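You operate a simulated robot arm through the tools that you are given. There is no shell and no other tool. Be economical: measure what you need, move in short steps, check, and stop when the job is done.

You run a simulated two-armed robot. Do the job below in one go: nothing can be reset, and whatever is moved stays where it is left.

TASK
Open the bottom table drawer, take the black block on the top of the corner table and put it away in the inside of the bottom table drawer and shut the drawer again. Then pull the right window sash open. Do these in the order given.
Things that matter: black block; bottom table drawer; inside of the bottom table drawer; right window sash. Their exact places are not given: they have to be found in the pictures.

The check looks at the end state, three seconds after you hand in, the way a careful person would. Anything else that was tipped, shoved, dropped, spilled or broken makes it a failure.

THE ROBOT
Two 7-joint arms with two-finger parallel grippers on one trunk, on a base that drives. Base frame: it is fixed to the floor where the robot stands at the start and does not move with it; the origin is under the middle of the robot, x ahead of it, y to its left, z up. Readings come in mm, rad, newtons and seconds.
The left shoulder is at the start at [50, 158, 908], the right one opposite. With the tool pointing down near the work surface each hand reaches from about 100 to 660 mm from the robot's upright axis, wherever it stands, measured 20 degrees to its own side. Places, roughly: black block [-1250, 3000, 750]; bottom table drawer [700, 100, 600]; inside of the bottom table drawer [800, 100, 500]; right window sash [-6000, -200, 1700]. Payload 3.91 kg a hand.
The tool frame of a hand sits at the grasp point between the pads (the TCP): z along the fingers, y along the line on which they close. The tips reach 30 mm beyond it. The gripper opens to 110 mm. The fingers are 20 mm wide and 10 mm thick; the gripper's body (48 by 112 mm) begins 55 mm behind the TCP.
Orientation is told as [roll, pitch, yaw] about the base's x, y, z axes, in that order, counted from this pose: with the fingers straight down and closing along the base's y, the tool's x points along the base's -x, its y along +y and its z along -z.

THE INTERFACE
- The arms move only by the tool nudge_tool. It takes "left_plan", "right_plan" or both (then of equal length, played together; a hand with none holds still); each is a list of rows, each a list of 7 numbers: the shift along the tool's x, y, z in units of 50 mm (1.0 is 50 mm), then the turn, a rotation vector about the tool's x, y, z in units of 5 degrees (1.0 is 5 degrees), then the gripper command, from -1 (fully open) to 1 (shut), values between in proportion. In form: [[tx, ty, tz, ax, ay, az, grip], ...]. A call has 1 to 12 rows; each row shifts and turns the commanded pose from where the row before left it, along the tool's axes as they then stand. A call with a number of a shift or a turn outside -1 to 1 is refused whole. A row lasts 0.2 s, in which the tool goes at most 50 mm and 0.15 rad; a call with a longer step from one row to the next is refused whole, and so is a gripper value outside its range. A pose out of reach is approached as far as the arm can. The call stops where the force on the tool passes 40 N (or 10 N more than at its start, if that is more) or the arm is blocked; 0.2 s more then pass. The fingers move at their own pace (about 153 mm/s each) and stop on an object; they squeeze with about 29 N. The grip force told is the motor's: it shows also when the fingers shut on nothing. Time passes only in rows, and 0.2 s behind the last, so rows that do not move let the fingers close. The reply holds the time, the measured pose of the TCP, the force on the tool along the base axes, the opening and the grip force, in the units named above and with some noise, with the torque about the TCP (base axes, N m) and any sound that the robot's microphone picked up.
- Cameras (640 x 400 px; columns grow to the right, rows downward): "scene" is now at [127.1, -21.4, 1045.5]; the picture's right is [-0.25, -0.97, 0.00], its down [-0.54, 0.14, -0.83] and it looks along [0.80, -0.21, -0.56] (base axes); focal length 290 px, centre (320, 200). "left" rides on the left gripper at [72, -17, -103] in its tool frame; the picture's right is [0.23, 0.97, 0.00], its down [-0.76, 0.18, -0.62] and it looks along [-0.61, 0.14, 0.78] (tool axes); focal length 222 px, centre (320, 200). "right" rides on the right gripper at [72, 17, -103] in its tool frame; the picture's right is [-0.23, 0.97, 0.00], its down [-0.76, -0.18, -0.62] and it looks along [-0.61, -0.14, 0.78] (tool axes); focal length 222 px, centre (320, 200).
- camera(camera): a new picture of that camera. It takes no simulated time.
- move_column(by): slides the trunk up (or, below 0, down) by that many mm; the arms and the scene camera ride with it, the base frame stays. It gives what a move gives, with no picture.
- steer(legs): drives the robot by 1 to 6 legs, each [ahead, turn to the left] in mm and rad, along the robot's own axes; the way and the turn of a leg run together, so that a leg with both is an arc; at most 1500 mm and 3.142 rad a leg. The arms and the cameras ride along, it lands a little off, and it stops where it bumps. It gives what a move gives.
- aim_head(pan, tilt): turns the head with the scene camera to pan (to the left, within 1.396 rad either way) and tilt (down, from -0.506 to 1.204), counted from straight ahead of the robot. It gives what a move gives.
- locate(camera, pixels): for up to 12 pixels [column, row] of the newest picture of that camera ("zoom" is the newest enlarged one), the place [x, y, z] in the base frame of the surface seen there, good to about 3 mm. It takes no simulated time.
- inspect(camera, box): a new picture of the part [left, top, right, bottom] of that camera's present view, enlarged. It takes no simulated time.
- close_job(): hands the job in; it is judged then, once.

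Keep the steps short. Do not move on a guess: measure, check each grasp and each placing, and mend mistakes. In all there are 110 turns and 100 pictures (those below and enlarged ones count). Leave the grippers open and the arms clear of the work at the hand-in unless told otherwise, and finish with a single line.

The tools are called by a JSON object that holds its "api" and its "payload". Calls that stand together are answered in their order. nudge_tool: Moves the arms, as the interface text tells. Its arguments: {"type":"object","properties":{"left_plan":{"type":"array","items":{"type":"array","items":{"type":"number"}}},"right_plan":{"type":"array","items":{"type":"array","items":{"type":"number"}}}},"required":[]} The other tools are called the same way: move_column (by) slides the trunk up or down; steer (legs) drives the base; aim_head (pan, tilt) turns the head that bears the scene camera; camera (camera) takes a picture; locate (camera, pixels) gives the place of the surface under pixels of a picture; inspect (camera, box) takes an enlarged picture of a part of a camera's view; close_job () hands the job in.

At the start:

```text
clock: 0.0
left_position: [425.2, 77.4, 838.5]
left_tcp_rot: [-0.001, 0.0, -0.001]
left_wrist_force: [-0.3, -0.1, -0.5]
left_wrist_torque: [0.03, -0.01, -0.03]
left_gripper_width: 110.1
left_gripper_force: 0.0
right_position: [481.0, -313.8, 885.7]
right_tcp_rot: [-0.002, 0.0, 0.0]
right_wrist_force: [-0.4, 0.0, -1.0]
right_wrist_torque: [0.01, 0.02, 0.0]
right_gripper_width: 110.3
right_gripper_force: 0.0
trunk travel left (down, up): [-150.0, 332.0]
robot x, y, heading: [2.7, 1.4, 0.002]
head pan, tilt: [-0.253, 0.59]
```

scene: 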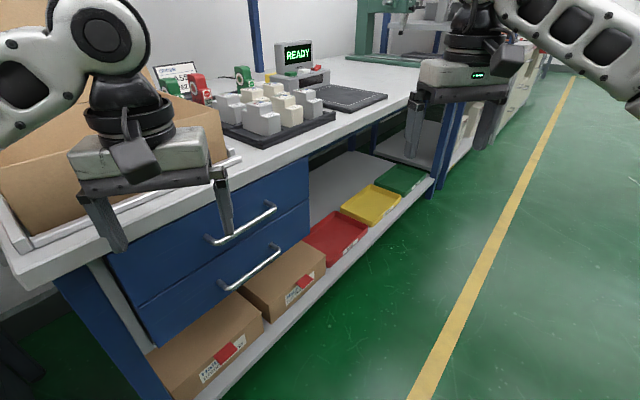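
right: 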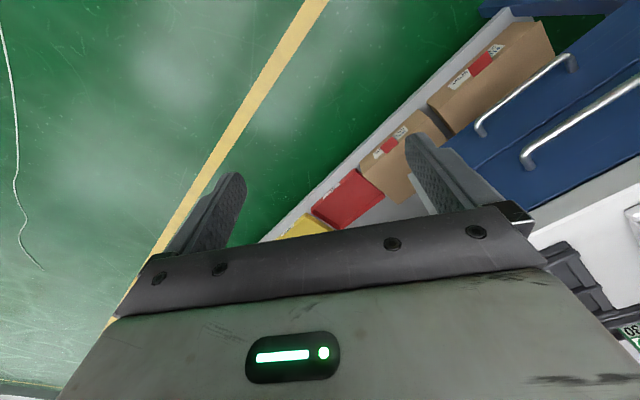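
left: 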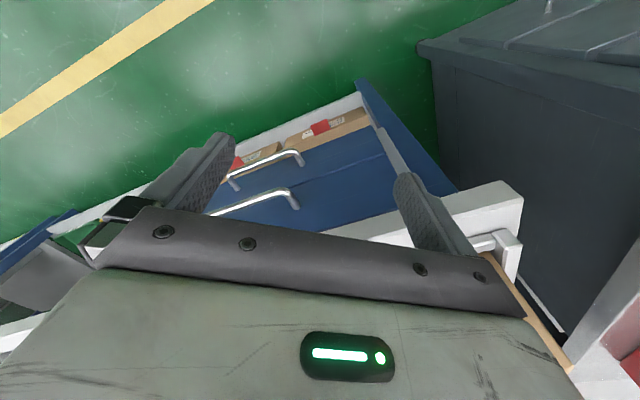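

I see two blue drawers with bar handles. The lower handle runs from about (222,287) to (278,248). I'll measure both handles and the drawer fronts.

{"api": "locate", "payload": {"camera": "scene", "pixels": [[222, 288], [235, 284], [250, 272], [265, 260], [277, 248], [208, 240], [240, 232], [272, 207], [150, 340], [305, 240], [190, 300], [135, 300]]}}

{"api": "inspect", "payload": {"camera": "scene", "box": [100, 150, 340, 400]}}

```text
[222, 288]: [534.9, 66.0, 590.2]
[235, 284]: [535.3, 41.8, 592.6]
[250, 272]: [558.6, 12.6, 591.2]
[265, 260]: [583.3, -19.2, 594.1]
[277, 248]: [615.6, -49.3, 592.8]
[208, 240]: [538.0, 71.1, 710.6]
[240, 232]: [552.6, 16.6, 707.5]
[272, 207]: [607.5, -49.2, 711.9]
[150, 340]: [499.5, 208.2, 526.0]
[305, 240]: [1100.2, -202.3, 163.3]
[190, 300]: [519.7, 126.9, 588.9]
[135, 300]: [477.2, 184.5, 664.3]
```

```text
1.60 times, centred on (220, 275) of scene
```

zoom: 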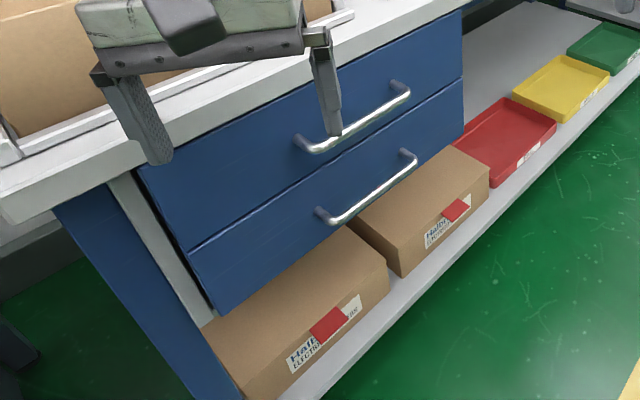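

The table stands at an angle. I'll measure the drawer fronts and the bar more finely.

{"api": "locate", "payload": {"camera": "zoom", "pixels": [[215, 290], [250, 260], [300, 245], [440, 130], [455, 100], [215, 250], [345, 217], [370, 201], [395, 180], [412, 168], [330, 222], [404, 152]]}}

{"api": "locate", "payload": {"camera": "scene", "pixels": [[20, 270], [130, 232], [320, 147], [400, 110], [260, 340], [240, 300], [300, 290]]}}

```text
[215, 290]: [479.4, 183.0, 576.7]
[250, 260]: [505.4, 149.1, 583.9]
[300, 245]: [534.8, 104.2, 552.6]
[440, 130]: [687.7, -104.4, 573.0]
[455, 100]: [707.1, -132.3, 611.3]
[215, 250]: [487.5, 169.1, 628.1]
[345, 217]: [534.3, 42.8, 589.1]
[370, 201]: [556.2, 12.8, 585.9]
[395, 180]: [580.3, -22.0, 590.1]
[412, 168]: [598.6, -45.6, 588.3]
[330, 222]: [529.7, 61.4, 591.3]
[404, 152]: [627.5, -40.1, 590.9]
```

```text
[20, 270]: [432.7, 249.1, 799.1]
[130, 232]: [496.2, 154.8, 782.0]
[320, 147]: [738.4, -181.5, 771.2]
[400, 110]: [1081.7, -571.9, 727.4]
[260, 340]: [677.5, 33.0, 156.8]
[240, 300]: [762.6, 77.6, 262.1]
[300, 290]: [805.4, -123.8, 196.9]
```

The drawer front runs along (0.585,-0.811) and its inward direction is heading 0.625. The lower bar's centre is near (563,2,590), about 37 mm proud of the front. Before driving I'll look round to the left and right.

{"api": "aim_head", "payload": {"pan": 1.39, "tilt": 0.35}}

{"api": "camera", "payload": {"camera": "scene"}}

{"api": "aim_head", "payload": {"pan": -1.39, "tilt": 0.35}}

{"api": "camera", "payload": {"camera": "scene"}}

```text
clock: 1.7
left_position: [425.4, 78.3, 839.7]
left_tcp_rot: [-0.001, 0.0, 0.001]
left_wrist_force: [0.3, 1.0, 0.6]
left_wrist_torque: [0.0, 0.0, -0.02]
left_gripper_width: 110.1
left_gripper_force: 0.1
right_position: [481.2, -313.8, 885.6]
right_tcp_rot: [0.002, 0.0, -0.001]
right_wrist_force: [-0.3, 0.2, 0.6]
right_wrist_torque: [0.04, 0.02, -0.02]
right_gripper_width: 109.9
right_gripper_force: 0.1
trunk travel left (down, up): [-150.0, 332.0]
robot x, y, heading: [0.4, -2.3, -0.002]
head pan, tilt: [1.389, 0.351]
```

```text
95 pictures are left
```

scene: 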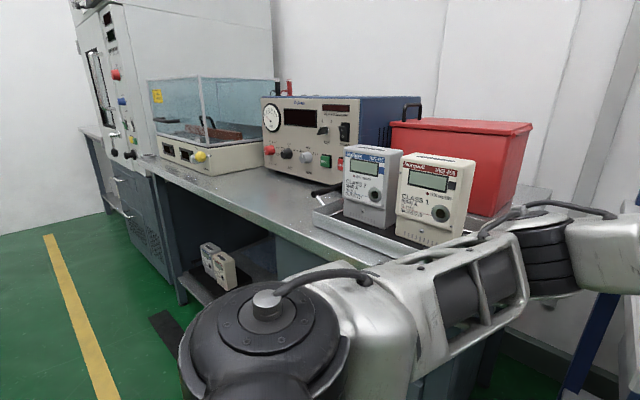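

```text
clock: 4.1
left_position: [425.2, 77.6, 839.3]
left_tcp_rot: [0.0, 0.0, 0.002]
left_wrist_force: [-0.1, 0.2, -1.0]
left_wrist_torque: [0.02, 0.01, 0.01]
left_gripper_width: 109.7
left_gripper_force: 0.1
right_position: [480.9, -314.8, 885.9]
right_tcp_rot: [-0.002, 0.0, 0.001]
right_wrist_force: [-0.1, 0.3, 0.0]
right_wrist_torque: [-0.02, -0.02, -0.02]
right_gripper_width: 110.1
right_gripper_force: 0.1
trunk travel left (down, up): [-150.0, 332.0]
robot x, y, heading: [1.3, -0.7, -0.006]
head pan, tilt: [-1.389, 0.351]
```

```text
94 pictures are left
```

scene: 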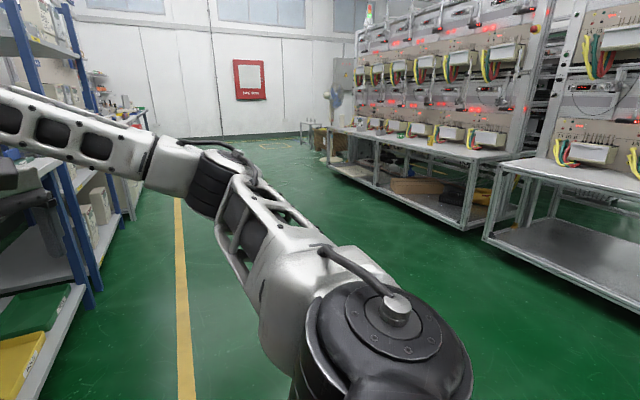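

There is a steel bench close on the left and racks to the right rear. I'll measure the clearances on the right, then turn the head left to measure the bench.

{"api": "locate", "payload": {"camera": "scene", "pixels": [[488, 235], [560, 300], [635, 320], [328, 160], [470, 225], [185, 380], [250, 270], [310, 50]]}}

{"api": "aim_head", "payload": {"pan": 1.39, "tilt": 0.6}}

{"api": "camera", "payload": {"camera": "scene"}}

{"api": "locate", "payload": {"camera": "scene", "pixels": [[100, 60], [180, 110], [250, 150], [320, 185], [380, 190], [130, 290], [170, 250], [60, 220], [300, 290], [400, 220], [560, 200], [620, 260]]}}

```text
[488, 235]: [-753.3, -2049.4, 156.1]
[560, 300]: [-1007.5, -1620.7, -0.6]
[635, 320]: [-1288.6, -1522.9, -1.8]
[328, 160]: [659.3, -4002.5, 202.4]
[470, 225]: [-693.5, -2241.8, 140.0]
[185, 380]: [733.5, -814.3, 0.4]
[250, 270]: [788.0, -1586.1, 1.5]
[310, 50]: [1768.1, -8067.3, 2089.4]
```

```text
clock: 6.6
left_position: [426.0, 79.1, 839.1]
left_tcp_rot: [0.001, 0.0, 0.0]
left_wrist_force: [0.2, -0.8, 0.0]
left_wrist_torque: [0.01, -0.03, -0.02]
left_gripper_width: 110.3
left_gripper_force: 0.0
right_position: [481.4, -313.2, 886.3]
right_tcp_rot: [-0.001, -0.001, 0.001]
right_wrist_force: [-0.2, 0.0, -0.1]
right_wrist_torque: [0.0, 0.03, 0.04]
right_gripper_width: 110.2
right_gripper_force: 0.0
trunk travel left (down, up): [-150.0, 332.0]
robot x, y, heading: [-2.1, 5.0, -0.004]
head pan, tilt: [1.389, 0.6]
```

```text
93 pictures are left
```

scene: 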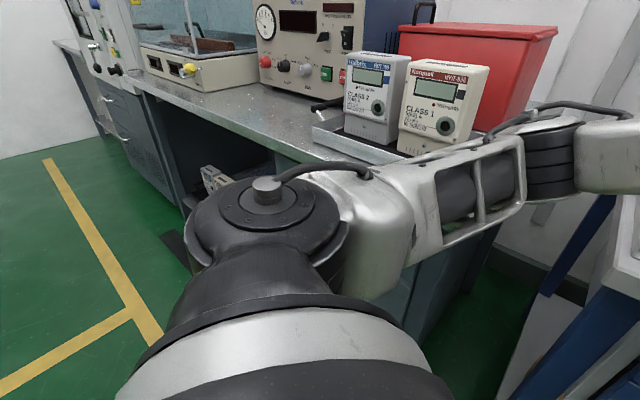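

```text
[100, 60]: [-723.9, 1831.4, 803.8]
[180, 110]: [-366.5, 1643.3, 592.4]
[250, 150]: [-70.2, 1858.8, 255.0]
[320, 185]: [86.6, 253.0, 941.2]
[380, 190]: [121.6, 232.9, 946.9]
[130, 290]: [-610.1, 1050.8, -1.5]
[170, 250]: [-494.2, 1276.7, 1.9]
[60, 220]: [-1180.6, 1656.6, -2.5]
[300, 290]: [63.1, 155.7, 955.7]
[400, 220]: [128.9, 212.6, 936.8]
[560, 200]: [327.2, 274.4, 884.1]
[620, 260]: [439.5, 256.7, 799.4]
```

I'll measure the bench's front edge.

{"api": "locate", "payload": {"camera": "scene", "pixels": [[140, 85], [220, 122], [290, 155], [340, 153], [395, 160], [440, 280], [470, 240], [440, 110]]}}

```text
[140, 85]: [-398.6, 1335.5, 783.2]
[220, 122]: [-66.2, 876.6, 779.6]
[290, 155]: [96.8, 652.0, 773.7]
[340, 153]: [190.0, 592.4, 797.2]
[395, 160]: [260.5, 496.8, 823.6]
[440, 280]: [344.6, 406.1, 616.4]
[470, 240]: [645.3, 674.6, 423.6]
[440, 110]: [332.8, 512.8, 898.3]
```

The bench line is parallel to the drawer front and about 460 mm from me, while the right side is clear. I'll back off, turn right, shift over, and turn to face the drawer at heading about 0.625.

{"api": "steer", "payload": {"legs": [[-150, 0], [0, -1.03], [246, 0], [0, 1.655]]}}

{"api": "aim_head", "payload": {"pan": -0.2, "tilt": 0.65}}

{"api": "camera", "payload": {"camera": "scene"}}

```text
clock: 16.0
left_position: [282.6, 84.6, 838.2]
left_tcp_rot: [0.001, 0.002, 0.57]
left_wrist_force: [1.1, -0.7, 0.2]
left_wrist_torque: [0.02, 0.03, -0.01]
left_gripper_width: 109.8
left_gripper_force: 0.0
right_position: [541.0, -217.7, 885.2]
right_tcp_rot: [-0.001, 0.0, 0.568]
right_wrist_force: [0.1, 0.3, -0.1]
right_wrist_torque: [0.03, 0.03, 0.01]
right_gripper_width: 110.2
right_gripper_force: 0.0
trunk travel left (down, up): [-150.0, 332.0]
robot x, y, heading: [-32.5, -211.4, 0.567]
head pan, tilt: [1.389, 0.6]
```

```text
clock: 17.6
left_position: [282.3, 83.0, 838.0]
left_tcp_rot: [0.0, 0.0, 0.568]
left_wrist_force: [-0.2, -0.1, -0.6]
left_wrist_torque: [0.03, -0.02, -0.02]
left_gripper_width: 109.9
left_gripper_force: 0.0
right_position: [539.3, -216.1, 884.9]
right_tcp_rot: [0.0, 0.0, 0.57]
right_wrist_force: [0.4, -0.1, 0.3]
right_wrist_torque: [0.01, 0.03, 0.03]
right_gripper_width: 110.1
right_gripper_force: 0.1
trunk travel left (down, up): [-150.0, 332.0]
robot x, y, heading: [-34.2, -212.1, 0.571]
head pan, tilt: [-0.201, 0.649]
```

```text
92 pictures are left
```

scene: 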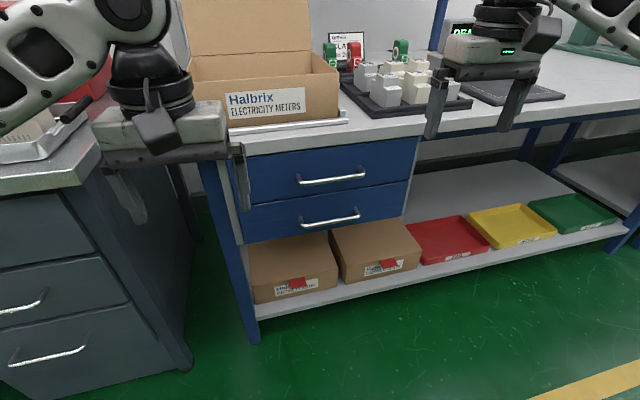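

I read heading 0.57 and need about 0.625, so I'll turn a little left. Then I'll start pitching the right hand so its fingers point forward, which is a negative turn about tool y.

{"api": "steer", "payload": {"legs": [[0, 0.054]]}}

{"api": "nudge_tool", "payload": {"right_plan": [[0, 0, 0, 0, -1, 0, -1], [0, 0, 0, 0, -1, 0, -1], [0, 0, 0, 0, -1, 0, -1], [0, 0, 0, 0, -1, 0, -1], [0, 0, 0, 0, -1, 0, -1], [0, 0, 0, 0, -1, 0, -1], [0, 0, 0, 0, -1, 0, -1], [0, 0, 0, 0, -1, 0, -1], [0, 0, 0, 0, -1, 0, -1], [0, 0, 0, 0, -1, 0, -1], [0, 0, 0, 0, -1, 0, -1], [0, 0, 0, 0, -1, 0, -1]]}}

{"api": "nudge_tool", "payload": {"right_plan": [[0, 0, 0, 0, -1, 0, -1], [0, 0, 0, 0, -1, 0, -1], [0, 0, 0, 0, -1, 0, -1], [0, 0, 0, 0, -1, 0, -1], [0, 0, 0, 0, -1, 0, -1], [0, 0, 0, 0, -1, 0, -1]]}}

```text
clock: 18.4
left_position: [265.5, 101.1, 838.5]
left_tcp_rot: [0.0, 0.001, 0.624]
left_wrist_force: [0.3, -0.5, -0.4]
left_wrist_torque: [0.03, 0.0, 0.0]
left_gripper_width: 109.7
left_gripper_force: 0.0
right_position: [538.9, -185.2, 884.7]
right_tcp_rot: [-0.001, 0.0, 0.624]
right_wrist_force: [0.2, 0.0, -0.1]
right_wrist_torque: [0.02, -0.02, -0.01]
right_gripper_width: 109.8
right_gripper_force: 0.1
trunk travel left (down, up): [-150.0, 332.0]
robot x, y, heading: [-32.8, -212.0, 0.627]
head pan, tilt: [-0.201, 0.649]
```

```text
clock: 21.0
left_position: [265.3, 100.7, 839.4]
left_tcp_rot: [-0.001, 0.0, 0.624]
left_wrist_force: [0.1, 0.4, -0.5]
left_wrist_torque: [-0.02, -0.03, 0.02]
left_gripper_width: 109.8
left_gripper_force: 0.1
right_position: [539.4, -183.6, 884.2]
right_tcp_rot: [0.0, -1.047, 0.622]
right_wrist_force: [-0.6, 0.0, 0.2]
right_wrist_torque: [0.03, -0.02, 0.0]
right_gripper_width: 109.9
right_gripper_force: 0.1
trunk travel left (down, up): [-150.0, 332.0]
robot x, y, heading: [-31.2, -209.2, 0.626]
head pan, tilt: [-0.201, 0.649]
```

```text
clock: 22.4
left_position: [266.6, 100.3, 838.4]
left_tcp_rot: [0.002, 0.001, 0.624]
left_wrist_force: [0.1, -0.8, 0.7]
left_wrist_torque: [0.02, -0.03, 0.03]
left_gripper_width: 110.1
left_gripper_force: 0.1
right_position: [520.1, -144.4, 900.1]
right_tcp_rot: [-0.446, -1.508, 1.186]
right_wrist_force: [-0.9, 0.2, -0.1]
right_wrist_torque: [-0.02, -0.02, -0.01]
right_gripper_width: 110.0
right_gripper_force: 0.1
right hand out of reach, approached as far as the arm can: row 5, 6
trunk travel left (down, up): [-150.0, 332.0]
robot x, y, heading: [-33.1, -210.7, 0.622]
head pan, tilt: [-0.201, 0.649]
```

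The last two rows were out of reach at this height. I'll lower the hand (tool x now points down) and see whether the pose settles.

{"api": "nudge_tool", "payload": {"right_plan": [[0.5, 0, -0.5, 0, 0, 0, -1], [0.8, 0, 0, 0, 0, 0, -1], [0.8, 0, 0, 0, 0, 0, -1], [0.8, 0, 0, 0, 0, 0, -1], [0.8, 0, 0, 0, 0, 0, -1], [0, 0, 0, 0, 0, 0, -1]]}}

{"api": "camera", "payload": {"camera": "scene"}}

```text
clock: 23.8
left_position: [266.3, 100.8, 839.3]
left_tcp_rot: [0.0, 0.0, 0.621]
left_wrist_force: [1.8, 0.2, -0.4]
left_wrist_torque: [-0.05, 0.01, 0.0]
left_gripper_width: 109.9
left_gripper_force: 0.1
right_position: [525.2, -209.6, 705.6]
right_tcp_rot: [1.525, -1.568, -0.899]
right_wrist_force: [0.0, 0.2, 0.1]
right_wrist_torque: [0.0, 0.01, 0.01]
right_gripper_width: 110.3
right_gripper_force: 0.1
right hand out of reach, approached as far as the arm can: row 5
trunk travel left (down, up): [-150.0, 332.0]
robot x, y, heading: [-34.1, -211.2, 0.622]
head pan, tilt: [-0.201, 0.649]
```

```text
91 pictures are left
```

scene: 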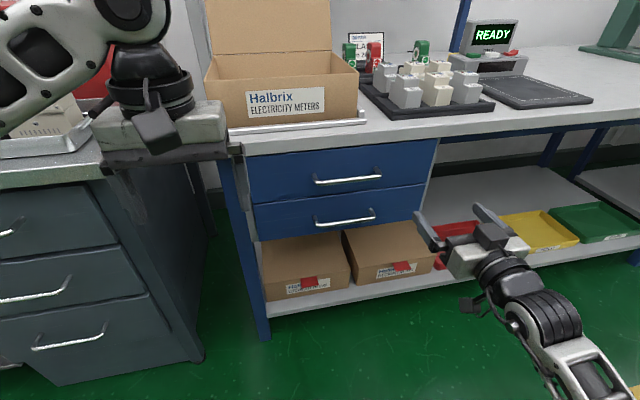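

The gripper now points forward and horizontal, closing sideways. I'll roll it 90° about its finger axis so that it closes vertically.

{"api": "nudge_tool", "payload": {"right_plan": [[0, 0, 0, 0, 0, 1, -1], [0, 0, 0, 0, 0, 1, -1], [0, 0, 0, 0, 0, 1, -1], [0, 0, 0, 0, 0, 1, -1], [0, 0, 0, 0, 0, 1, -1], [0, 0, 0, 0, 0, 1, -1], [0, 0, 0, 0, 0, 1, -1], [0, 0, 0, 0, 0, 1, -1], [0, 0, 0, 0, 0, 1, -1]]}}

```text
clock: 25.8
left_position: [266.0, 100.2, 839.9]
left_tcp_rot: [0.0, 0.002, 0.623]
left_wrist_force: [-0.6, 0.4, -1.2]
left_wrist_torque: [-0.04, 0.01, 0.0]
left_gripper_width: 110.1
left_gripper_force: 0.1
right_position: [525.5, -209.5, 701.9]
right_tcp_rot: [1.571, -0.783, -0.947]
right_wrist_force: [-0.5, 0.2, -0.1]
right_wrist_torque: [0.0, 0.04, 0.03]
right_gripper_width: 110.1
right_gripper_force: 0.0
trunk travel left (down, up): [-150.0, 332.0]
robot x, y, heading: [-31.4, -210.0, 0.62]
head pan, tilt: [-0.201, 0.649]
```

That works with no reach warning. I'll do the other half of the roll.

{"api": "nudge_tool", "payload": {"right_plan": [[0, 0, 0, 0, 0, 1, -1], [0, 0, 0, 0, 0, 1, -1], [0, 0, 0, 0, 0, 1, -1], [0, 0, 0, 0, 0, 1, -1], [0, 0, 0, 0, 0, 1, -1], [0, 0, 0, 0, 0, 1, -1], [0, 0, 0, 0, 0, 1, -1], [0, 0, 0, 0, 0, 1, -1], [0, 0, 0, 0, 0, 1, -1]]}}

{"api": "locate", "payload": {"camera": "scene", "pixels": [[313, 226], [325, 224], [345, 220], [362, 216], [374, 212], [345, 228], [420, 206], [262, 236]]}}

```text
clock: 27.8
left_position: [266.5, 100.1, 839.1]
left_tcp_rot: [-0.001, 0.0, 0.623]
left_wrist_force: [-0.4, 0.7, -0.7]
left_wrist_torque: [0.04, -0.01, 0.01]
left_gripper_width: 109.9
left_gripper_force: 0.1
right_position: [525.6, -210.5, 703.3]
right_tcp_rot: [1.57, -0.001, -0.948]
right_wrist_force: [-0.1, -1.0, 0.1]
right_wrist_torque: [0.01, 0.04, 0.01]
right_gripper_width: 110.1
right_gripper_force: 0.1
trunk travel left (down, up): [-150.0, 332.0]
robot x, y, heading: [-31.0, -212.4, 0.621]
head pan, tilt: [-0.201, 0.649]
```

```text
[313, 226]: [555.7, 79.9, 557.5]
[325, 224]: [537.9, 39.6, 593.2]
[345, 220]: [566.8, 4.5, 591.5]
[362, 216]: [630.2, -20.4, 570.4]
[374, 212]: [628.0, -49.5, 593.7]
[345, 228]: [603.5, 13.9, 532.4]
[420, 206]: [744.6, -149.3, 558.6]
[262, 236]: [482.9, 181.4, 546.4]
```

The hand now closes vertically. The bar passes through (566,4,591). I'll move to a point 100 mm in front of its middle.

{"api": "nudge_tool", "payload": {"right_plan": [[0.604, -0.452, 0.198, 0, 0, 0, -1], [0.604, -0.452, 0.198, 0, 0, 0, -1], [0.604, -0.452, 0.198, 0, 0, 0, -1], [0.604, -0.452, 0.198, 0, 0, 0, -1], [0.604, -0.452, 0.198, 0, 0, 0, -1], [0, 0, 0, 0, 0, 0, -1]]}}

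{"api": "camera", "payload": {"camera": "scene"}}

{"api": "camera", "payload": {"camera": "right"}}

```text
clock: 29.1
left_position: [265.9, 99.8, 839.6]
left_tcp_rot: [0.0, -0.002, 0.622]
left_wrist_force: [-0.2, 0.4, -0.6]
left_wrist_torque: [0.01, 0.01, 0.03]
left_gripper_width: 110.1
left_gripper_force: 0.1
right_position: [496.7, -100.9, 577.1]
right_tcp_rot: [1.548, -0.161, -0.927]
right_wrist_force: [0.3, -0.7, 0.4]
right_wrist_torque: [0.02, 0.01, -0.01]
right_gripper_width: 109.8
right_gripper_force: 0.1
trunk travel left (down, up): [-150.0, 332.0]
robot x, y, heading: [-31.6, -210.7, 0.624]
head pan, tilt: [-0.201, 0.649]
stopped in row 6 (right hand): the arm was blocked; the commanded pose is now the measured one
```

```text
90 pictures are left
```

scene: 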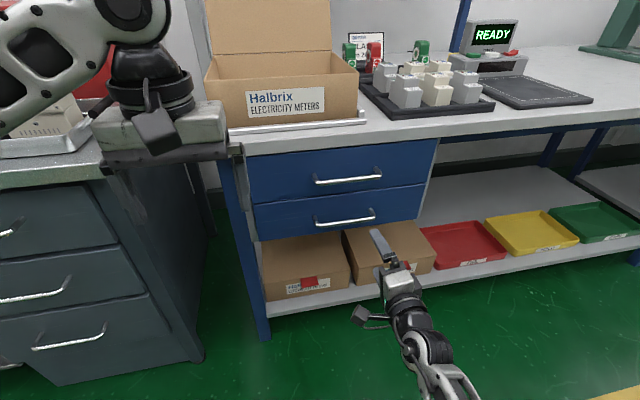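

```text
89 pictures are left
```

right: 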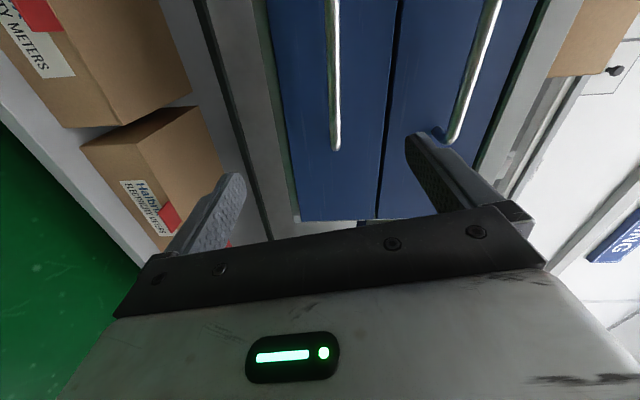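

The arm was blocked in its last step and tilted a little, probably at a joint limit. Lowering the trunk by 110 mm and raising the hand relative to it should give a better posture.

{"api": "move_column", "payload": {"by": -110}}

{"api": "nudge_tool", "payload": {"right_plan": [[0, 0.8, 0, 0, 0, 0, -1], [0, 0.8, 0, 0, 0, 0, -1], [0, 0.8, 0, 0, 0, 0.5, -1], [0, 0, 0, 0, 0, 0.5, -1], [0, 0, 0, 0, 0, 0.8, -1]]}}

```text
clock: 30.7
left_position: [263.9, 104.4, 821.4]
left_tcp_rot: [-0.01, -0.001, 0.622]
left_wrist_force: [-0.2, -0.4, 0.7]
left_wrist_torque: [0.01, -0.02, 0.04]
left_gripper_width: 110.1
left_gripper_force: 0.1
right_position: [495.2, -98.8, 563.6]
right_tcp_rot: [1.547, -0.181, -0.925]
right_wrist_force: [1.1, 0.3, -0.6]
right_wrist_torque: [0.0, 0.03, 0.02]
right_gripper_width: 110.0
right_gripper_force: 0.1
trunk travel left (down, up): [-130.0, 352.0]
robot x, y, heading: [-35.4, -209.4, 0.619]
head pan, tilt: [-0.201, 0.649]
stopped: the arm was blocked; the commanded pose is now the measured one
```

```text
clock: 31.4
left_position: [262.5, 105.2, 822.1]
left_tcp_rot: [-0.008, 0.002, 0.621]
left_wrist_force: [0.6, 0.1, 0.4]
left_wrist_torque: [0.04, -0.01, -0.02]
left_gripper_width: 110.2
left_gripper_force: 0.1
right_position: [493.9, -118.1, 617.1]
right_tcp_rot: [1.463, -0.369, -0.855]
right_wrist_force: [0.3, -0.3, 0.4]
right_wrist_torque: [-0.02, 0.01, -0.01]
right_gripper_width: 110.2
right_gripper_force: 0.0
trunk travel left (down, up): [-130.0, 352.0]
robot x, y, heading: [-34.5, -213.1, 0.624]
head pan, tilt: [-0.201, 0.649]
stopped in row 3 (right hand): the arm was blocked; the commanded pose is now the measured one
```

Something blocks the arm without any force at the hand. I'll look down at the right arm and at the left hand.

{"api": "aim_head", "payload": {"pan": -0.6, "tilt": 1.1}}

{"api": "camera", "payload": {"camera": "scene"}}

{"api": "camera", "payload": {"camera": "left"}}

```text
clock: 32.3
left_position: [262.6, 105.5, 821.7]
left_tcp_rot: [-0.009, 0.0, 0.623]
left_wrist_force: [0.9, -0.4, 0.5]
left_wrist_torque: [0.01, 0.0, 0.01]
left_gripper_width: 110.1
left_gripper_force: 0.0
right_position: [493.2, -119.8, 615.9]
right_tcp_rot: [1.463, -0.365, -0.856]
right_wrist_force: [0.2, 0.6, -0.9]
right_wrist_torque: [0.01, 0.0, 0.02]
right_gripper_width: 110.0
right_gripper_force: 0.1
trunk travel left (down, up): [-130.0, 352.0]
robot x, y, heading: [-32.4, -209.3, 0.623]
head pan, tilt: [-0.6, 1.1]
```

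```text
88 pictures are left
```

scene: 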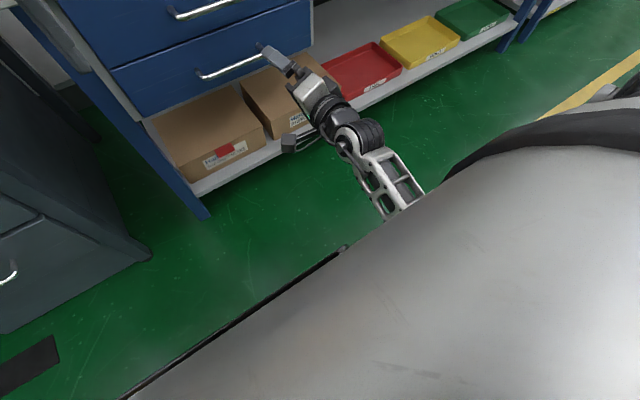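

```text
87 pictures are left
```

left: 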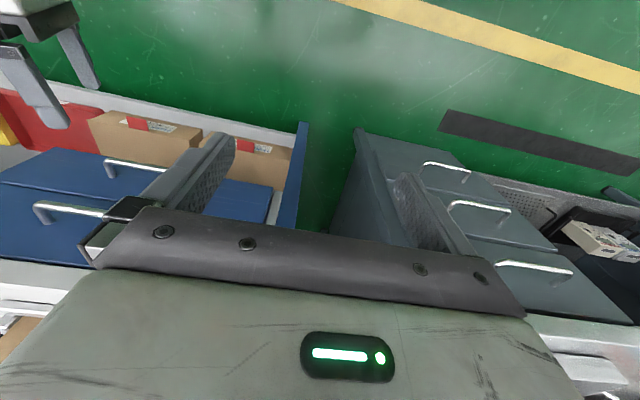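

The low forearm is wedged near the robot's own body. The earlier pose, with the hand further right, was fine. I'll take the hand back there and restore its orientation. I'll also pull the left hand back a bit so that it clears the bench.

{"api": "nudge_tool", "payload": {"right_plan": [[-0.54, 0.13, -0.19, 0, 0, 0, -1], [-0.54, 0.13, -0.19, 0, 0, 0, -1], [-0.54, 0.13, -0.19, 0, 0, 0, -1], [-0.54, 0.13, -0.19, 0, 0, 0, -1], [0, 0, 0, 0, 0, 1, -1], [0, 0, 0, 0, 0, 1, -1], [0, 0, 0, 0, 0, 1, -1], [0, 0, 0, 0, 0, 1, -1], [0, 0, 0, -1, -0.6, 0.2, -1]], "left_plan": [[0, 0, -0.7, 0, 0, 0, -1], [0.9, 0, 0, 0, 0, 0, -1], [0.9, 0, 0, 0, 0, 0, -1], [0.9, 0, 0, 0, 0, 0, -1], [0, 0, 0, 0, 0, 0, -1], [0, 0, 0, 0, 0, 0, -1], [0, 0, 0, 0, 0, 0, -1], [0, 0, 0, 0, 0, 0, -1], [0, 0, 0, 0, 0, 0, -1]]}}

```text
clock: 34.3
left_position: [155.4, 21.9, 852.5]
left_tcp_rot: [0.0, 0.0, 0.623]
left_wrist_force: [0.2, -0.7, 0.3]
left_wrist_torque: [0.0, 0.0, 0.0]
left_gripper_width: 109.9
left_gripper_force: 0.0
right_position: [528.2, -213.2, 679.4]
right_tcp_rot: [1.562, 0.006, -0.951]
right_wrist_force: [1.0, 1.1, 0.0]
right_wrist_torque: [0.01, 0.0, -0.01]
right_gripper_width: 110.0
right_gripper_force: 0.0
trunk travel left (down, up): [-130.0, 352.0]
robot x, y, heading: [-33.1, -208.8, 0.624]
head pan, tilt: [-0.6, 1.1]
```

Both hands are back in order. I'll lower the trunk by 89 mm to bring the right hand to bar height, 590.

{"api": "move_column", "payload": {"by": -89}}

```text
clock: 35.5
left_position: [155.5, 22.5, 764.9]
left_tcp_rot: [0.0, 0.0, 0.624]
left_wrist_force: [0.4, 0.4, 0.2]
left_wrist_torque: [-0.01, -0.02, -0.01]
left_gripper_width: 110.0
left_gripper_force: 0.1
right_position: [529.2, -213.1, 588.8]
right_tcp_rot: [1.56, 0.006, -0.949]
right_wrist_force: [0.2, -0.6, -0.1]
right_wrist_torque: [-0.03, -0.02, 0.0]
right_gripper_width: 110.1
right_gripper_force: 0.1
trunk travel left (down, up): [-41.0, 441.0]
robot x, y, heading: [-33.8, -213.6, 0.626]
head pan, tilt: [-0.6, 1.1]
```

The hand is at z 589. I need to shift the base about 155 mm left, so I'll turn right, back up, turn back and go forward.

{"api": "steer", "payload": {"legs": [[0, -0.6], [-273, 0], [0, 0.605], [225, 0]]}}

{"api": "aim_head", "payload": {"pan": -0.5, "tilt": 0.8}}

{"api": "camera", "payload": {"camera": "scene"}}

```text
clock: 42.0
left_position: [57.9, 145.0, 764.5]
left_tcp_rot: [-0.001, -0.001, 0.635]
left_wrist_force: [-0.1, -0.1, -0.4]
left_wrist_torque: [0.0, 0.01, 0.0]
left_gripper_width: 110.0
left_gripper_force: 0.1
right_position: [432.0, -85.8, 588.2]
right_tcp_rot: [1.56, 0.005, -0.936]
right_wrist_force: [0.2, 1.3, 0.0]
right_wrist_torque: [0.02, -0.04, 0.01]
right_gripper_width: 109.8
right_gripper_force: 0.1
trunk travel left (down, up): [-41.0, 441.0]
robot x, y, heading: [-129.0, -91.7, 0.635]
head pan, tilt: [-0.6, 1.1]
```

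```text
clock: 42.8
left_position: [58.2, 143.6, 763.6]
left_tcp_rot: [0.0, -0.002, 0.634]
left_wrist_force: [0.0, 0.0, 0.0]
left_wrist_torque: [-0.01, -0.03, -0.03]
left_gripper_width: 110.0
left_gripper_force: 0.0
right_position: [432.8, -84.6, 588.7]
right_tcp_rot: [1.562, 0.006, -0.938]
right_wrist_force: [0.1, 0.1, 0.7]
right_wrist_torque: [0.05, -0.01, -0.01]
right_gripper_width: 110.2
right_gripper_force: 0.1
trunk travel left (down, up): [-41.0, 441.0]
robot x, y, heading: [-125.1, -86.9, 0.633]
head pan, tilt: [-0.499, 0.799]
```

```text
86 pictures are left
```

scene: 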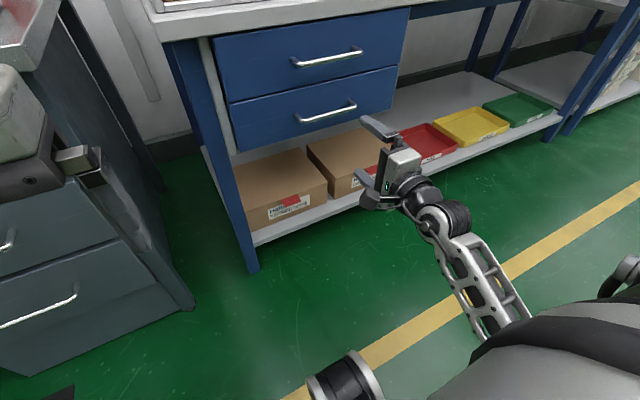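

The right hand is clear. I'll re-measure the drawer front and bar from here.

{"api": "locate", "payload": {"camera": "scene", "pixels": [[240, 130], [270, 100], [385, 80], [360, 90], [305, 121], [325, 116], [345, 109], [300, 119], [352, 106], [220, 60], [400, 30]]}}

{"api": "inspect", "payload": {"camera": "scene", "box": [200, 20, 440, 220]}}

```text
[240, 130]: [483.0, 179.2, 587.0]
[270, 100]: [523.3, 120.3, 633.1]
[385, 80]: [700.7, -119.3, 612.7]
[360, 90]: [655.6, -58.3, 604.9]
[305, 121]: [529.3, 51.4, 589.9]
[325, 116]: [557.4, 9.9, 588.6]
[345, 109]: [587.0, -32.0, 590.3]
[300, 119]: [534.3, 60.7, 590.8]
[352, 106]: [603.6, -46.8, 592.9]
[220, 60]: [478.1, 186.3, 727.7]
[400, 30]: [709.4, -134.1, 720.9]
```

```text
2.00 times, centred on (320, 120) of scene
```

zoom: 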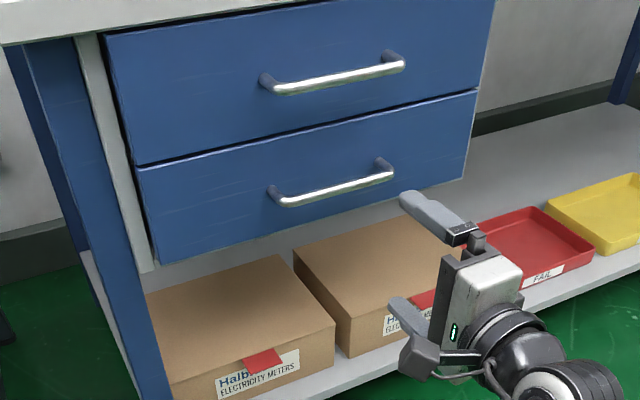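

The front's normal is heading 0.630 and I'm at 0.634, which is good. The bar is about 156 mm ahead of the TCP. I'll drive 110 mm forward.

{"api": "steer", "payload": {"legs": [[110, 0]]}}

{"api": "inspect", "payload": {"camera": "scene", "box": [240, 20, 480, 220]}}

{"api": "camera", "payload": {"camera": "right"}}

```text
clock: 44.0
left_position: [145.3, 209.8, 763.2]
left_tcp_rot: [0.001, -0.001, 0.633]
left_wrist_force: [-0.4, -0.3, -0.4]
left_wrist_torque: [0.03, 0.0, -0.05]
left_gripper_width: 110.0
left_gripper_force: 0.0
right_position: [521.0, -21.3, 588.4]
right_tcp_rot: [1.562, 0.006, -0.938]
right_wrist_force: [-0.2, 0.1, -0.5]
right_wrist_torque: [-0.02, 0.02, 0.0]
right_gripper_width: 110.2
right_gripper_force: 0.1
trunk travel left (down, up): [-41.0, 441.0]
robot x, y, heading: [-40.7, -26.5, 0.632]
head pan, tilt: [-0.499, 0.799]
```

```text
2.00 times, centred on (360, 120) of scene
```

zoom: 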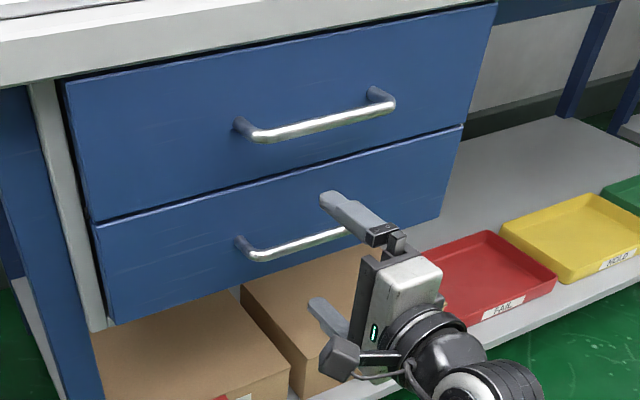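

```text
83 pictures are left
```

right: 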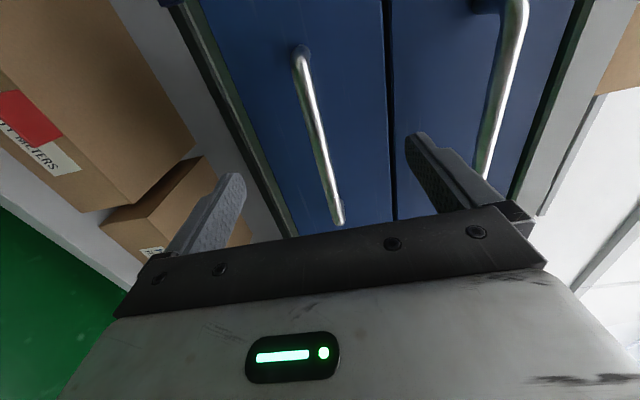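

The bar lies between the open fingers, about 48 mm ahead. I'll move 46 mm forward and then close.

{"api": "nudge_tool", "payload": {"right_plan": [[-0.1, 0.02, 0.3, 0, 0, 0, -1], [0, 0, 0.32, 0, 0, 0, -1], [0, 0, 0.3, 0, 0, 0, -1], [0, 0, 0, 0, 0, 0, 1], [0, 0, 0, 0, 0, 0, 1], [0, 0, 0, 0, 0, 0, 1], [0, 0, 0, 0, 0, 0, 1]]}}

{"api": "inspect", "payload": {"camera": "scene", "box": [240, 20, 480, 220]}}

```text
clock: 45.6
left_position: [145.5, 211.1, 764.2]
left_tcp_rot: [0.001, 0.0, 0.634]
left_wrist_force: [0.0, -0.6, 0.3]
left_wrist_torque: [0.0, 0.02, 0.0]
left_gripper_width: 110.0
left_gripper_force: 0.0
right_position: [561.3, 3.6, 589.5]
right_tcp_rot: [1.558, 0.002, -0.937]
right_wrist_force: [0.8, 0.9, 0.0]
right_wrist_torque: [-0.36, -0.26, 0.04]
right_gripper_width: 11.7
right_gripper_force: 45.0
trunk travel left (down, up): [-41.0, 441.0]
robot x, y, heading: [-43.5, -20.2, 0.629]
head pan, tilt: [-0.499, 0.799]
```

```text
2.00 times, centred on (360, 120) of scene
```

zoom: 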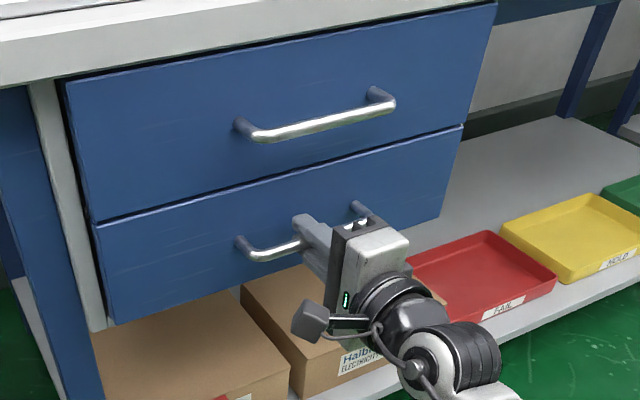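

The bar is held (opening 11.7 mm). I'll drive the base straight back in stages to pull the drawer out.

{"api": "steer", "payload": {"legs": [[-120, 0]]}}

{"api": "camera", "payload": {"camera": "scene"}}

```text
clock: 46.9
left_position: [49.6, 139.3, 763.1]
left_tcp_rot: [-0.001, -0.001, 0.633]
left_wrist_force: [0.5, 0.3, -0.6]
left_wrist_torque: [0.0, -0.02, 0.03]
left_gripper_width: 110.0
left_gripper_force: 0.1
right_position: [463.2, -67.5, 588.5]
right_tcp_rot: [1.56, 0.007, -0.937]
right_wrist_force: [-6.0, 8.2, -0.6]
right_wrist_torque: [-0.42, -0.3, 0.04]
right_gripper_width: 11.8
right_gripper_force: 44.9
trunk travel left (down, up): [-41.0, 441.0]
robot x, y, heading: [-136.5, -95.6, 0.632]
head pan, tilt: [-0.499, 0.799]
```

```text
81 pictures are left
```

scene: 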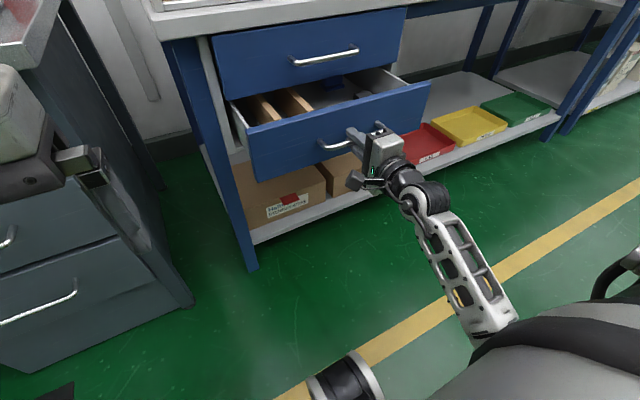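

The drawer is coming out, about 120 mm so far. I'll pull another 150 mm.

{"api": "steer", "payload": {"legs": [[-150, 0]]}}

{"api": "camera", "payload": {"camera": "scene"}}

```text
clock: 48.3
left_position: [-71.9, 49.7, 763.2]
left_tcp_rot: [0.0, 0.0, 0.632]
left_wrist_force: [0.4, -0.4, 0.4]
left_wrist_torque: [0.02, 0.01, 0.0]
left_gripper_width: 110.0
left_gripper_force: 0.1
right_position: [339.1, -157.3, 588.9]
right_tcp_rot: [1.561, 0.007, -0.936]
right_wrist_force: [-7.9, 11.1, 0.1]
right_wrist_torque: [-0.49, -0.37, 0.31]
right_gripper_width: 11.6
right_gripper_force: 44.4
trunk travel left (down, up): [-41.0, 441.0]
robot x, y, heading: [-257.0, -185.6, 0.628]
head pan, tilt: [-0.499, 0.799]
```

```text
80 pictures are left
```

scene: 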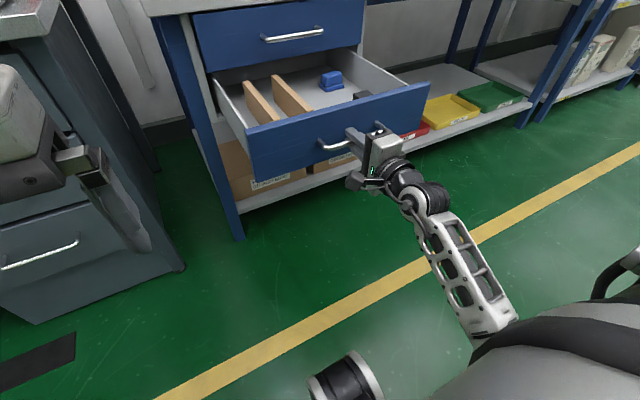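

The drawer is about 274 mm open. I'll look closely at the inside.

{"api": "inspect", "payload": {"camera": "scene", "box": [200, 40, 440, 190]}}

{"api": "locate", "payload": {"camera": "scene", "pixels": [[300, 108], [340, 105], [320, 112], [331, 85], [362, 95], [275, 118], [255, 80], [345, 70], [290, 75], [260, 90], [290, 92], [415, 92]]}}

```text
2.67 times, centred on (320, 115) of scene
```

zoom: 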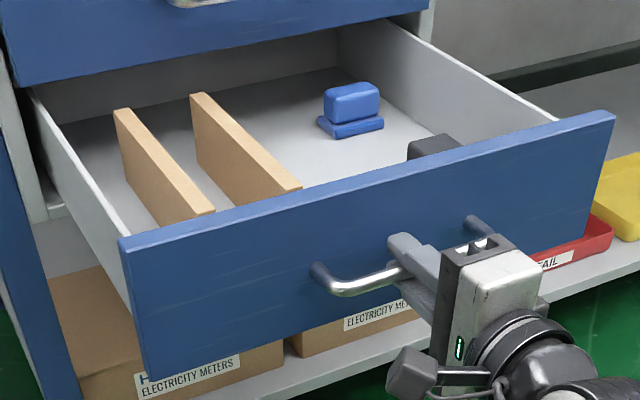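

```text
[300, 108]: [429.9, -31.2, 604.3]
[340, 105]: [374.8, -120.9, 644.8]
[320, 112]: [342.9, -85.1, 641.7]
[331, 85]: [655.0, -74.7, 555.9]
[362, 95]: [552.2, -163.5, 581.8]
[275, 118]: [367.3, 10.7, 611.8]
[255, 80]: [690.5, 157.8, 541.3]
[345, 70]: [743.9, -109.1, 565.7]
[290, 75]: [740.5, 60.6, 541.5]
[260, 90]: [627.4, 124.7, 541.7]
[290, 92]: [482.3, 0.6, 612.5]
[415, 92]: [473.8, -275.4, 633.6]
```

The drawer floor is at z≈541 and the walls reach about 640. There are two wooden dividers on the left, plus a blue item and a black item on the right. The free area is around (500,-70). I'll release the handle and back away.

{"api": "nudge_tool", "payload": {"right_plan": [[0, 0, 0, 0, 0, 0, -1], [0, 0, 0, 0, 0, 0, -1], [0, 0, 0, 0, 0, 0, -1], [0, 0, 0, 0, 0, 0, -1], [0, 0, -0.5, 0, 0, 0, -1], [0, 0, -0.5, 0, 0, 0, -1]]}}

{"api": "steer", "payload": {"legs": [[-200, 0]]}}

{"api": "aim_head", "payload": {"pan": 1.0, "tilt": 0.25}}

{"api": "camera", "payload": {"camera": "scene"}}

```text
clock: 49.7
left_position: [-73.1, 49.0, 763.9]
left_tcp_rot: [0.0, -0.001, 0.633]
left_wrist_force: [-0.5, 0.0, 0.2]
left_wrist_torque: [0.0, 0.03, 0.0]
left_gripper_width: 109.9
left_gripper_force: 0.1
right_position: [299.6, -188.0, 590.1]
right_tcp_rot: [1.559, 0.005, -0.935]
right_wrist_force: [0.3, -0.5, 0.0]
right_wrist_torque: [-0.01, -0.02, -0.03]
right_gripper_width: 109.8
right_gripper_force: 0.1
trunk travel left (down, up): [-41.0, 441.0]
robot x, y, heading: [-261.9, -183.9, 0.633]
head pan, tilt: [-0.499, 0.799]
```

```text
clock: 51.3
left_position: [-235.3, -69.8, 763.3]
left_tcp_rot: [0.0, 0.001, 0.633]
left_wrist_force: [-0.7, -0.6, -0.6]
left_wrist_torque: [0.01, -0.02, -0.06]
left_gripper_width: 110.1
left_gripper_force: 0.0
right_position: [137.6, -307.0, 590.1]
right_tcp_rot: [1.56, 0.007, -0.935]
right_wrist_force: [-0.6, -0.2, 0.1]
right_wrist_torque: [0.01, -0.03, 0.04]
right_gripper_width: 110.1
right_gripper_force: 0.0
trunk travel left (down, up): [-41.0, 441.0]
robot x, y, heading: [-422.6, -305.7, 0.631]
head pan, tilt: [-0.499, 0.799]
```

```text
clock: 52.9
left_position: [-234.1, -70.3, 763.8]
left_tcp_rot: [0.001, 0.001, 0.632]
left_wrist_force: [-0.9, 0.7, -0.6]
left_wrist_torque: [0.0, 0.02, 0.04]
left_gripper_width: 110.1
left_gripper_force: 0.0
right_position: [137.1, -306.8, 590.7]
right_tcp_rot: [1.559, 0.008, -0.936]
right_wrist_force: [-0.4, -0.1, 0.1]
right_wrist_torque: [-0.02, -0.01, -0.01]
right_gripper_width: 110.1
right_gripper_force: 0.1
trunk travel left (down, up): [-41.0, 441.0]
robot x, y, heading: [-421.1, -302.5, 0.631]
head pan, tilt: [1.0, 0.25]
```

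```text
78 pictures are left
```

scene: 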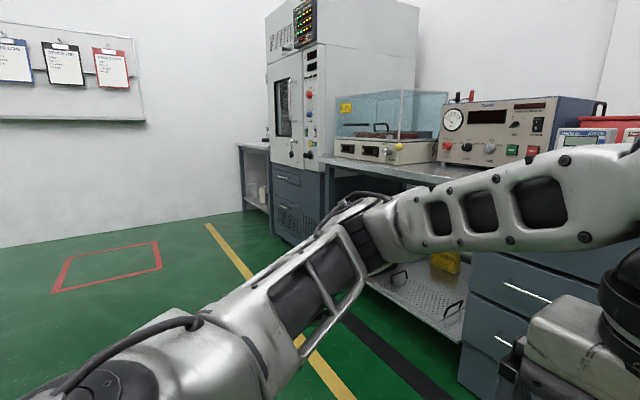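

The corner table is at about px (250,150), beyond the tall cabinet. I'll measure it and the obstacles.

{"api": "locate", "payload": {"camera": "scene", "pixels": [[240, 147], [255, 150], [268, 155], [265, 147], [270, 200], [268, 235], [305, 240], [340, 170], [245, 205], [60, 290], [160, 265], [40, 240]]}}

{"api": "inspect", "payload": {"camera": "scene", "box": [200, 100, 340, 260]}}

```text
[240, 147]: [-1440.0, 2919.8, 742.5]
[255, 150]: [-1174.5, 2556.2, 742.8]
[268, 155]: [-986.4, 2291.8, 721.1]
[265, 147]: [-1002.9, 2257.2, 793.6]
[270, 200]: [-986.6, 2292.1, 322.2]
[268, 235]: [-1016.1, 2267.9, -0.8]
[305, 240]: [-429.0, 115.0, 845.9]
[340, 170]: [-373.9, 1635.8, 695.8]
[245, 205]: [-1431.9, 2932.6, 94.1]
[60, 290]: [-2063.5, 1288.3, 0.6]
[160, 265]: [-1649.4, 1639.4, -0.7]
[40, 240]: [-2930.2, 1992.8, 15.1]
```

```text
2.50 times, centred on (270, 180) of scene
```

zoom: 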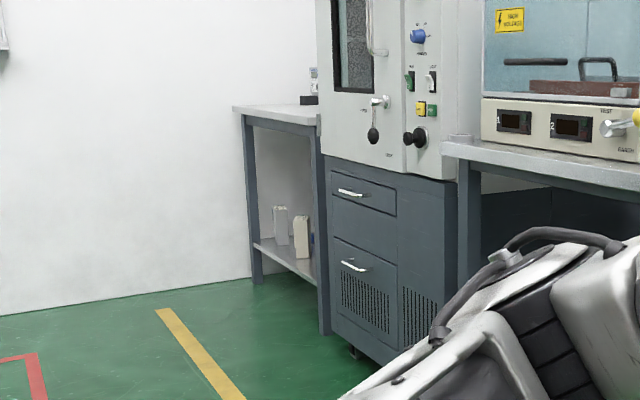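

The table's front edge runs from (-1440,2920) to (-990,2290) at z≈742, near the left wall. I'll drive along the aisle towards it and stop short to look.

{"api": "steer", "payload": {"legs": [[0, 1.41], [1100, 0], [1100, 0]]}}

{"api": "aim_head", "payload": {"pan": -0.5, "tilt": 0.35}}

{"api": "camera", "payload": {"camera": "scene"}}

```text
clock: 67.0
left_position: [-1601.0, 1856.0, 764.0]
left_tcp_rot: [0.0, 0.0, 2.048]
left_wrist_force: [-0.1, -0.3, -0.3]
left_wrist_torque: [0.01, 0.02, -0.03]
left_gripper_width: 109.7
left_gripper_force: 0.2
right_position: [-1309.2, 2185.1, 589.6]
right_tcp_rot: [1.56, 0.008, 0.48]
right_wrist_force: [0.0, 0.2, 0.1]
right_wrist_torque: [0.02, 0.01, -0.01]
right_gripper_width: 109.8
right_gripper_force: 0.0
trunk travel left (down, up): [-41.0, 441.0]
robot x, y, heading: [-1397.3, 1633.1, 2.047]
head pan, tilt: [1.0, 0.25]
```

```text
clock: 68.6
left_position: [-1600.8, 1854.5, 763.1]
left_tcp_rot: [-0.001, 0.001, 2.046]
left_wrist_force: [-0.7, 0.0, 0.0]
left_wrist_torque: [0.0, 0.01, -0.02]
left_gripper_width: 110.2
left_gripper_force: 0.1
right_position: [-1310.2, 2186.2, 590.9]
right_tcp_rot: [1.56, 0.007, 0.481]
right_wrist_force: [-0.5, -0.1, 0.0]
right_wrist_torque: [-0.01, 0.04, 0.0]
right_gripper_width: 109.8
right_gripper_force: 0.0
trunk travel left (down, up): [-41.0, 441.0]
robot x, y, heading: [-1398.3, 1635.2, 2.05]
head pan, tilt: [-0.499, 0.351]
```

```text
76 pictures are left
```

scene: 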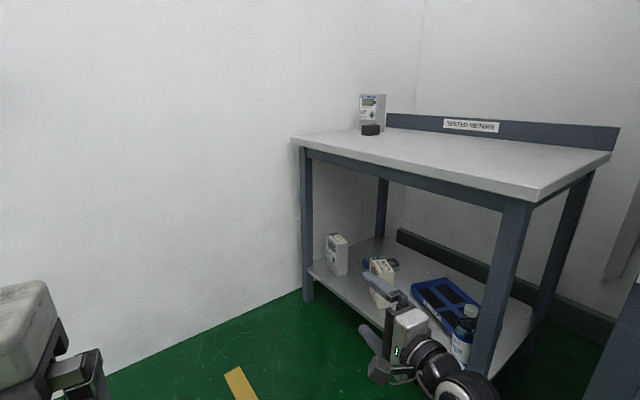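

The block is black, at about (370,130), right in front of a meter. I'll zoom in and measure.

{"api": "inspect", "payload": {"camera": "scene", "box": [320, 80, 440, 160]}}

{"api": "locate", "payload": {"camera": "zoom", "pixels": [[240, 240], [280, 240], [310, 240], [265, 262], [265, 285], [310, 275], [265, 165], [225, 280], [345, 150], [265, 300]]}}

{"api": "locate", "payload": {"camera": "scene", "pixels": [[295, 140], [535, 195], [250, 100], [305, 290], [490, 380], [610, 155], [300, 50]]}}

```text
5.00 times, centred on (380, 120) of scene
```

zoom: 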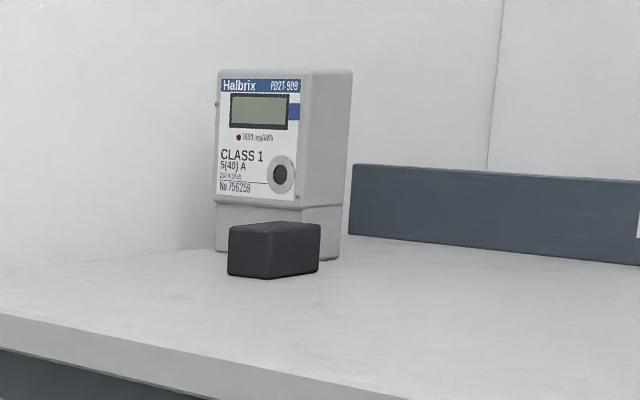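

```text
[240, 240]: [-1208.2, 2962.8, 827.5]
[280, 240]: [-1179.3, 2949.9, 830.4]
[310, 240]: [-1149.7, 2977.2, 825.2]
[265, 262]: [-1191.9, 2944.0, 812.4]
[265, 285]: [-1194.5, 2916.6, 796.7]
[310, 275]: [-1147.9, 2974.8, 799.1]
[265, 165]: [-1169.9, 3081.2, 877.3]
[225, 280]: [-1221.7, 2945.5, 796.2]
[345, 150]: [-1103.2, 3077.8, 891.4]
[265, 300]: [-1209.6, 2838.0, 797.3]
```

```text
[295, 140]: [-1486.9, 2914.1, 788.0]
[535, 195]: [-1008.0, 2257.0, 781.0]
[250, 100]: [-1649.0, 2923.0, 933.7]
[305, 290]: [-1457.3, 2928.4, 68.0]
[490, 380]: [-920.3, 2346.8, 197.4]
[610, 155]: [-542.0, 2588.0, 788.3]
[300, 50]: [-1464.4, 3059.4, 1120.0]
```

The table top is at z≈797. The block's centre is about (-1180,2974), 54 mm long along the table's depth and ~34 mm wide, and the meter stands ~60 mm behind it. I'll raise the trunk so that both hands clear the table top, then check the right arm's shape.

{"api": "move_column", "payload": {"by": 300}}

{"api": "aim_head", "payload": {"pan": -0.7, "tilt": 0.9}}

{"api": "camera", "payload": {"camera": "scene"}}

```text
clock: 71.6
left_position: [-1601.0, 1855.3, 1064.4]
left_tcp_rot: [0.0, 0.001, 2.047]
left_wrist_force: [0.0, -0.5, 0.1]
left_wrist_torque: [0.01, 0.02, 0.0]
left_gripper_width: 109.9
left_gripper_force: 0.0
right_position: [-1309.7, 2185.1, 891.4]
right_tcp_rot: [1.56, 0.007, 0.479]
right_wrist_force: [0.0, 0.5, -0.3]
right_wrist_torque: [0.0, -0.04, -0.01]
right_gripper_width: 110.2
right_gripper_force: 0.0
trunk travel left (down, up): [-341.0, 141.0]
robot x, y, heading: [-1397.8, 1636.3, 2.046]
head pan, tilt: [-0.499, 0.351]
```

```text
clock: 72.6
left_position: [-1601.8, 1855.2, 1064.6]
left_tcp_rot: [0.0, 0.0, 2.047]
left_wrist_force: [0.1, 0.3, -0.1]
left_wrist_torque: [0.0, 0.03, 0.02]
left_gripper_width: 110.0
left_gripper_force: 0.0
right_position: [-1310.3, 2186.8, 890.8]
right_tcp_rot: [1.561, 0.008, 0.481]
right_wrist_force: [0.2, 0.1, -0.2]
right_wrist_torque: [-0.03, 0.01, -0.01]
right_gripper_width: 109.8
right_gripper_force: 0.0
trunk travel left (down, up): [-341.0, 141.0]
robot x, y, heading: [-1399.0, 1633.3, 2.049]
head pan, tilt: [-0.7, 0.901]
```

```text
74 pictures are left
```

scene: 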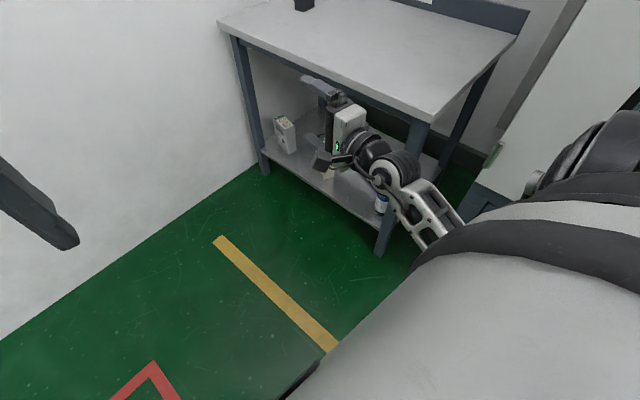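

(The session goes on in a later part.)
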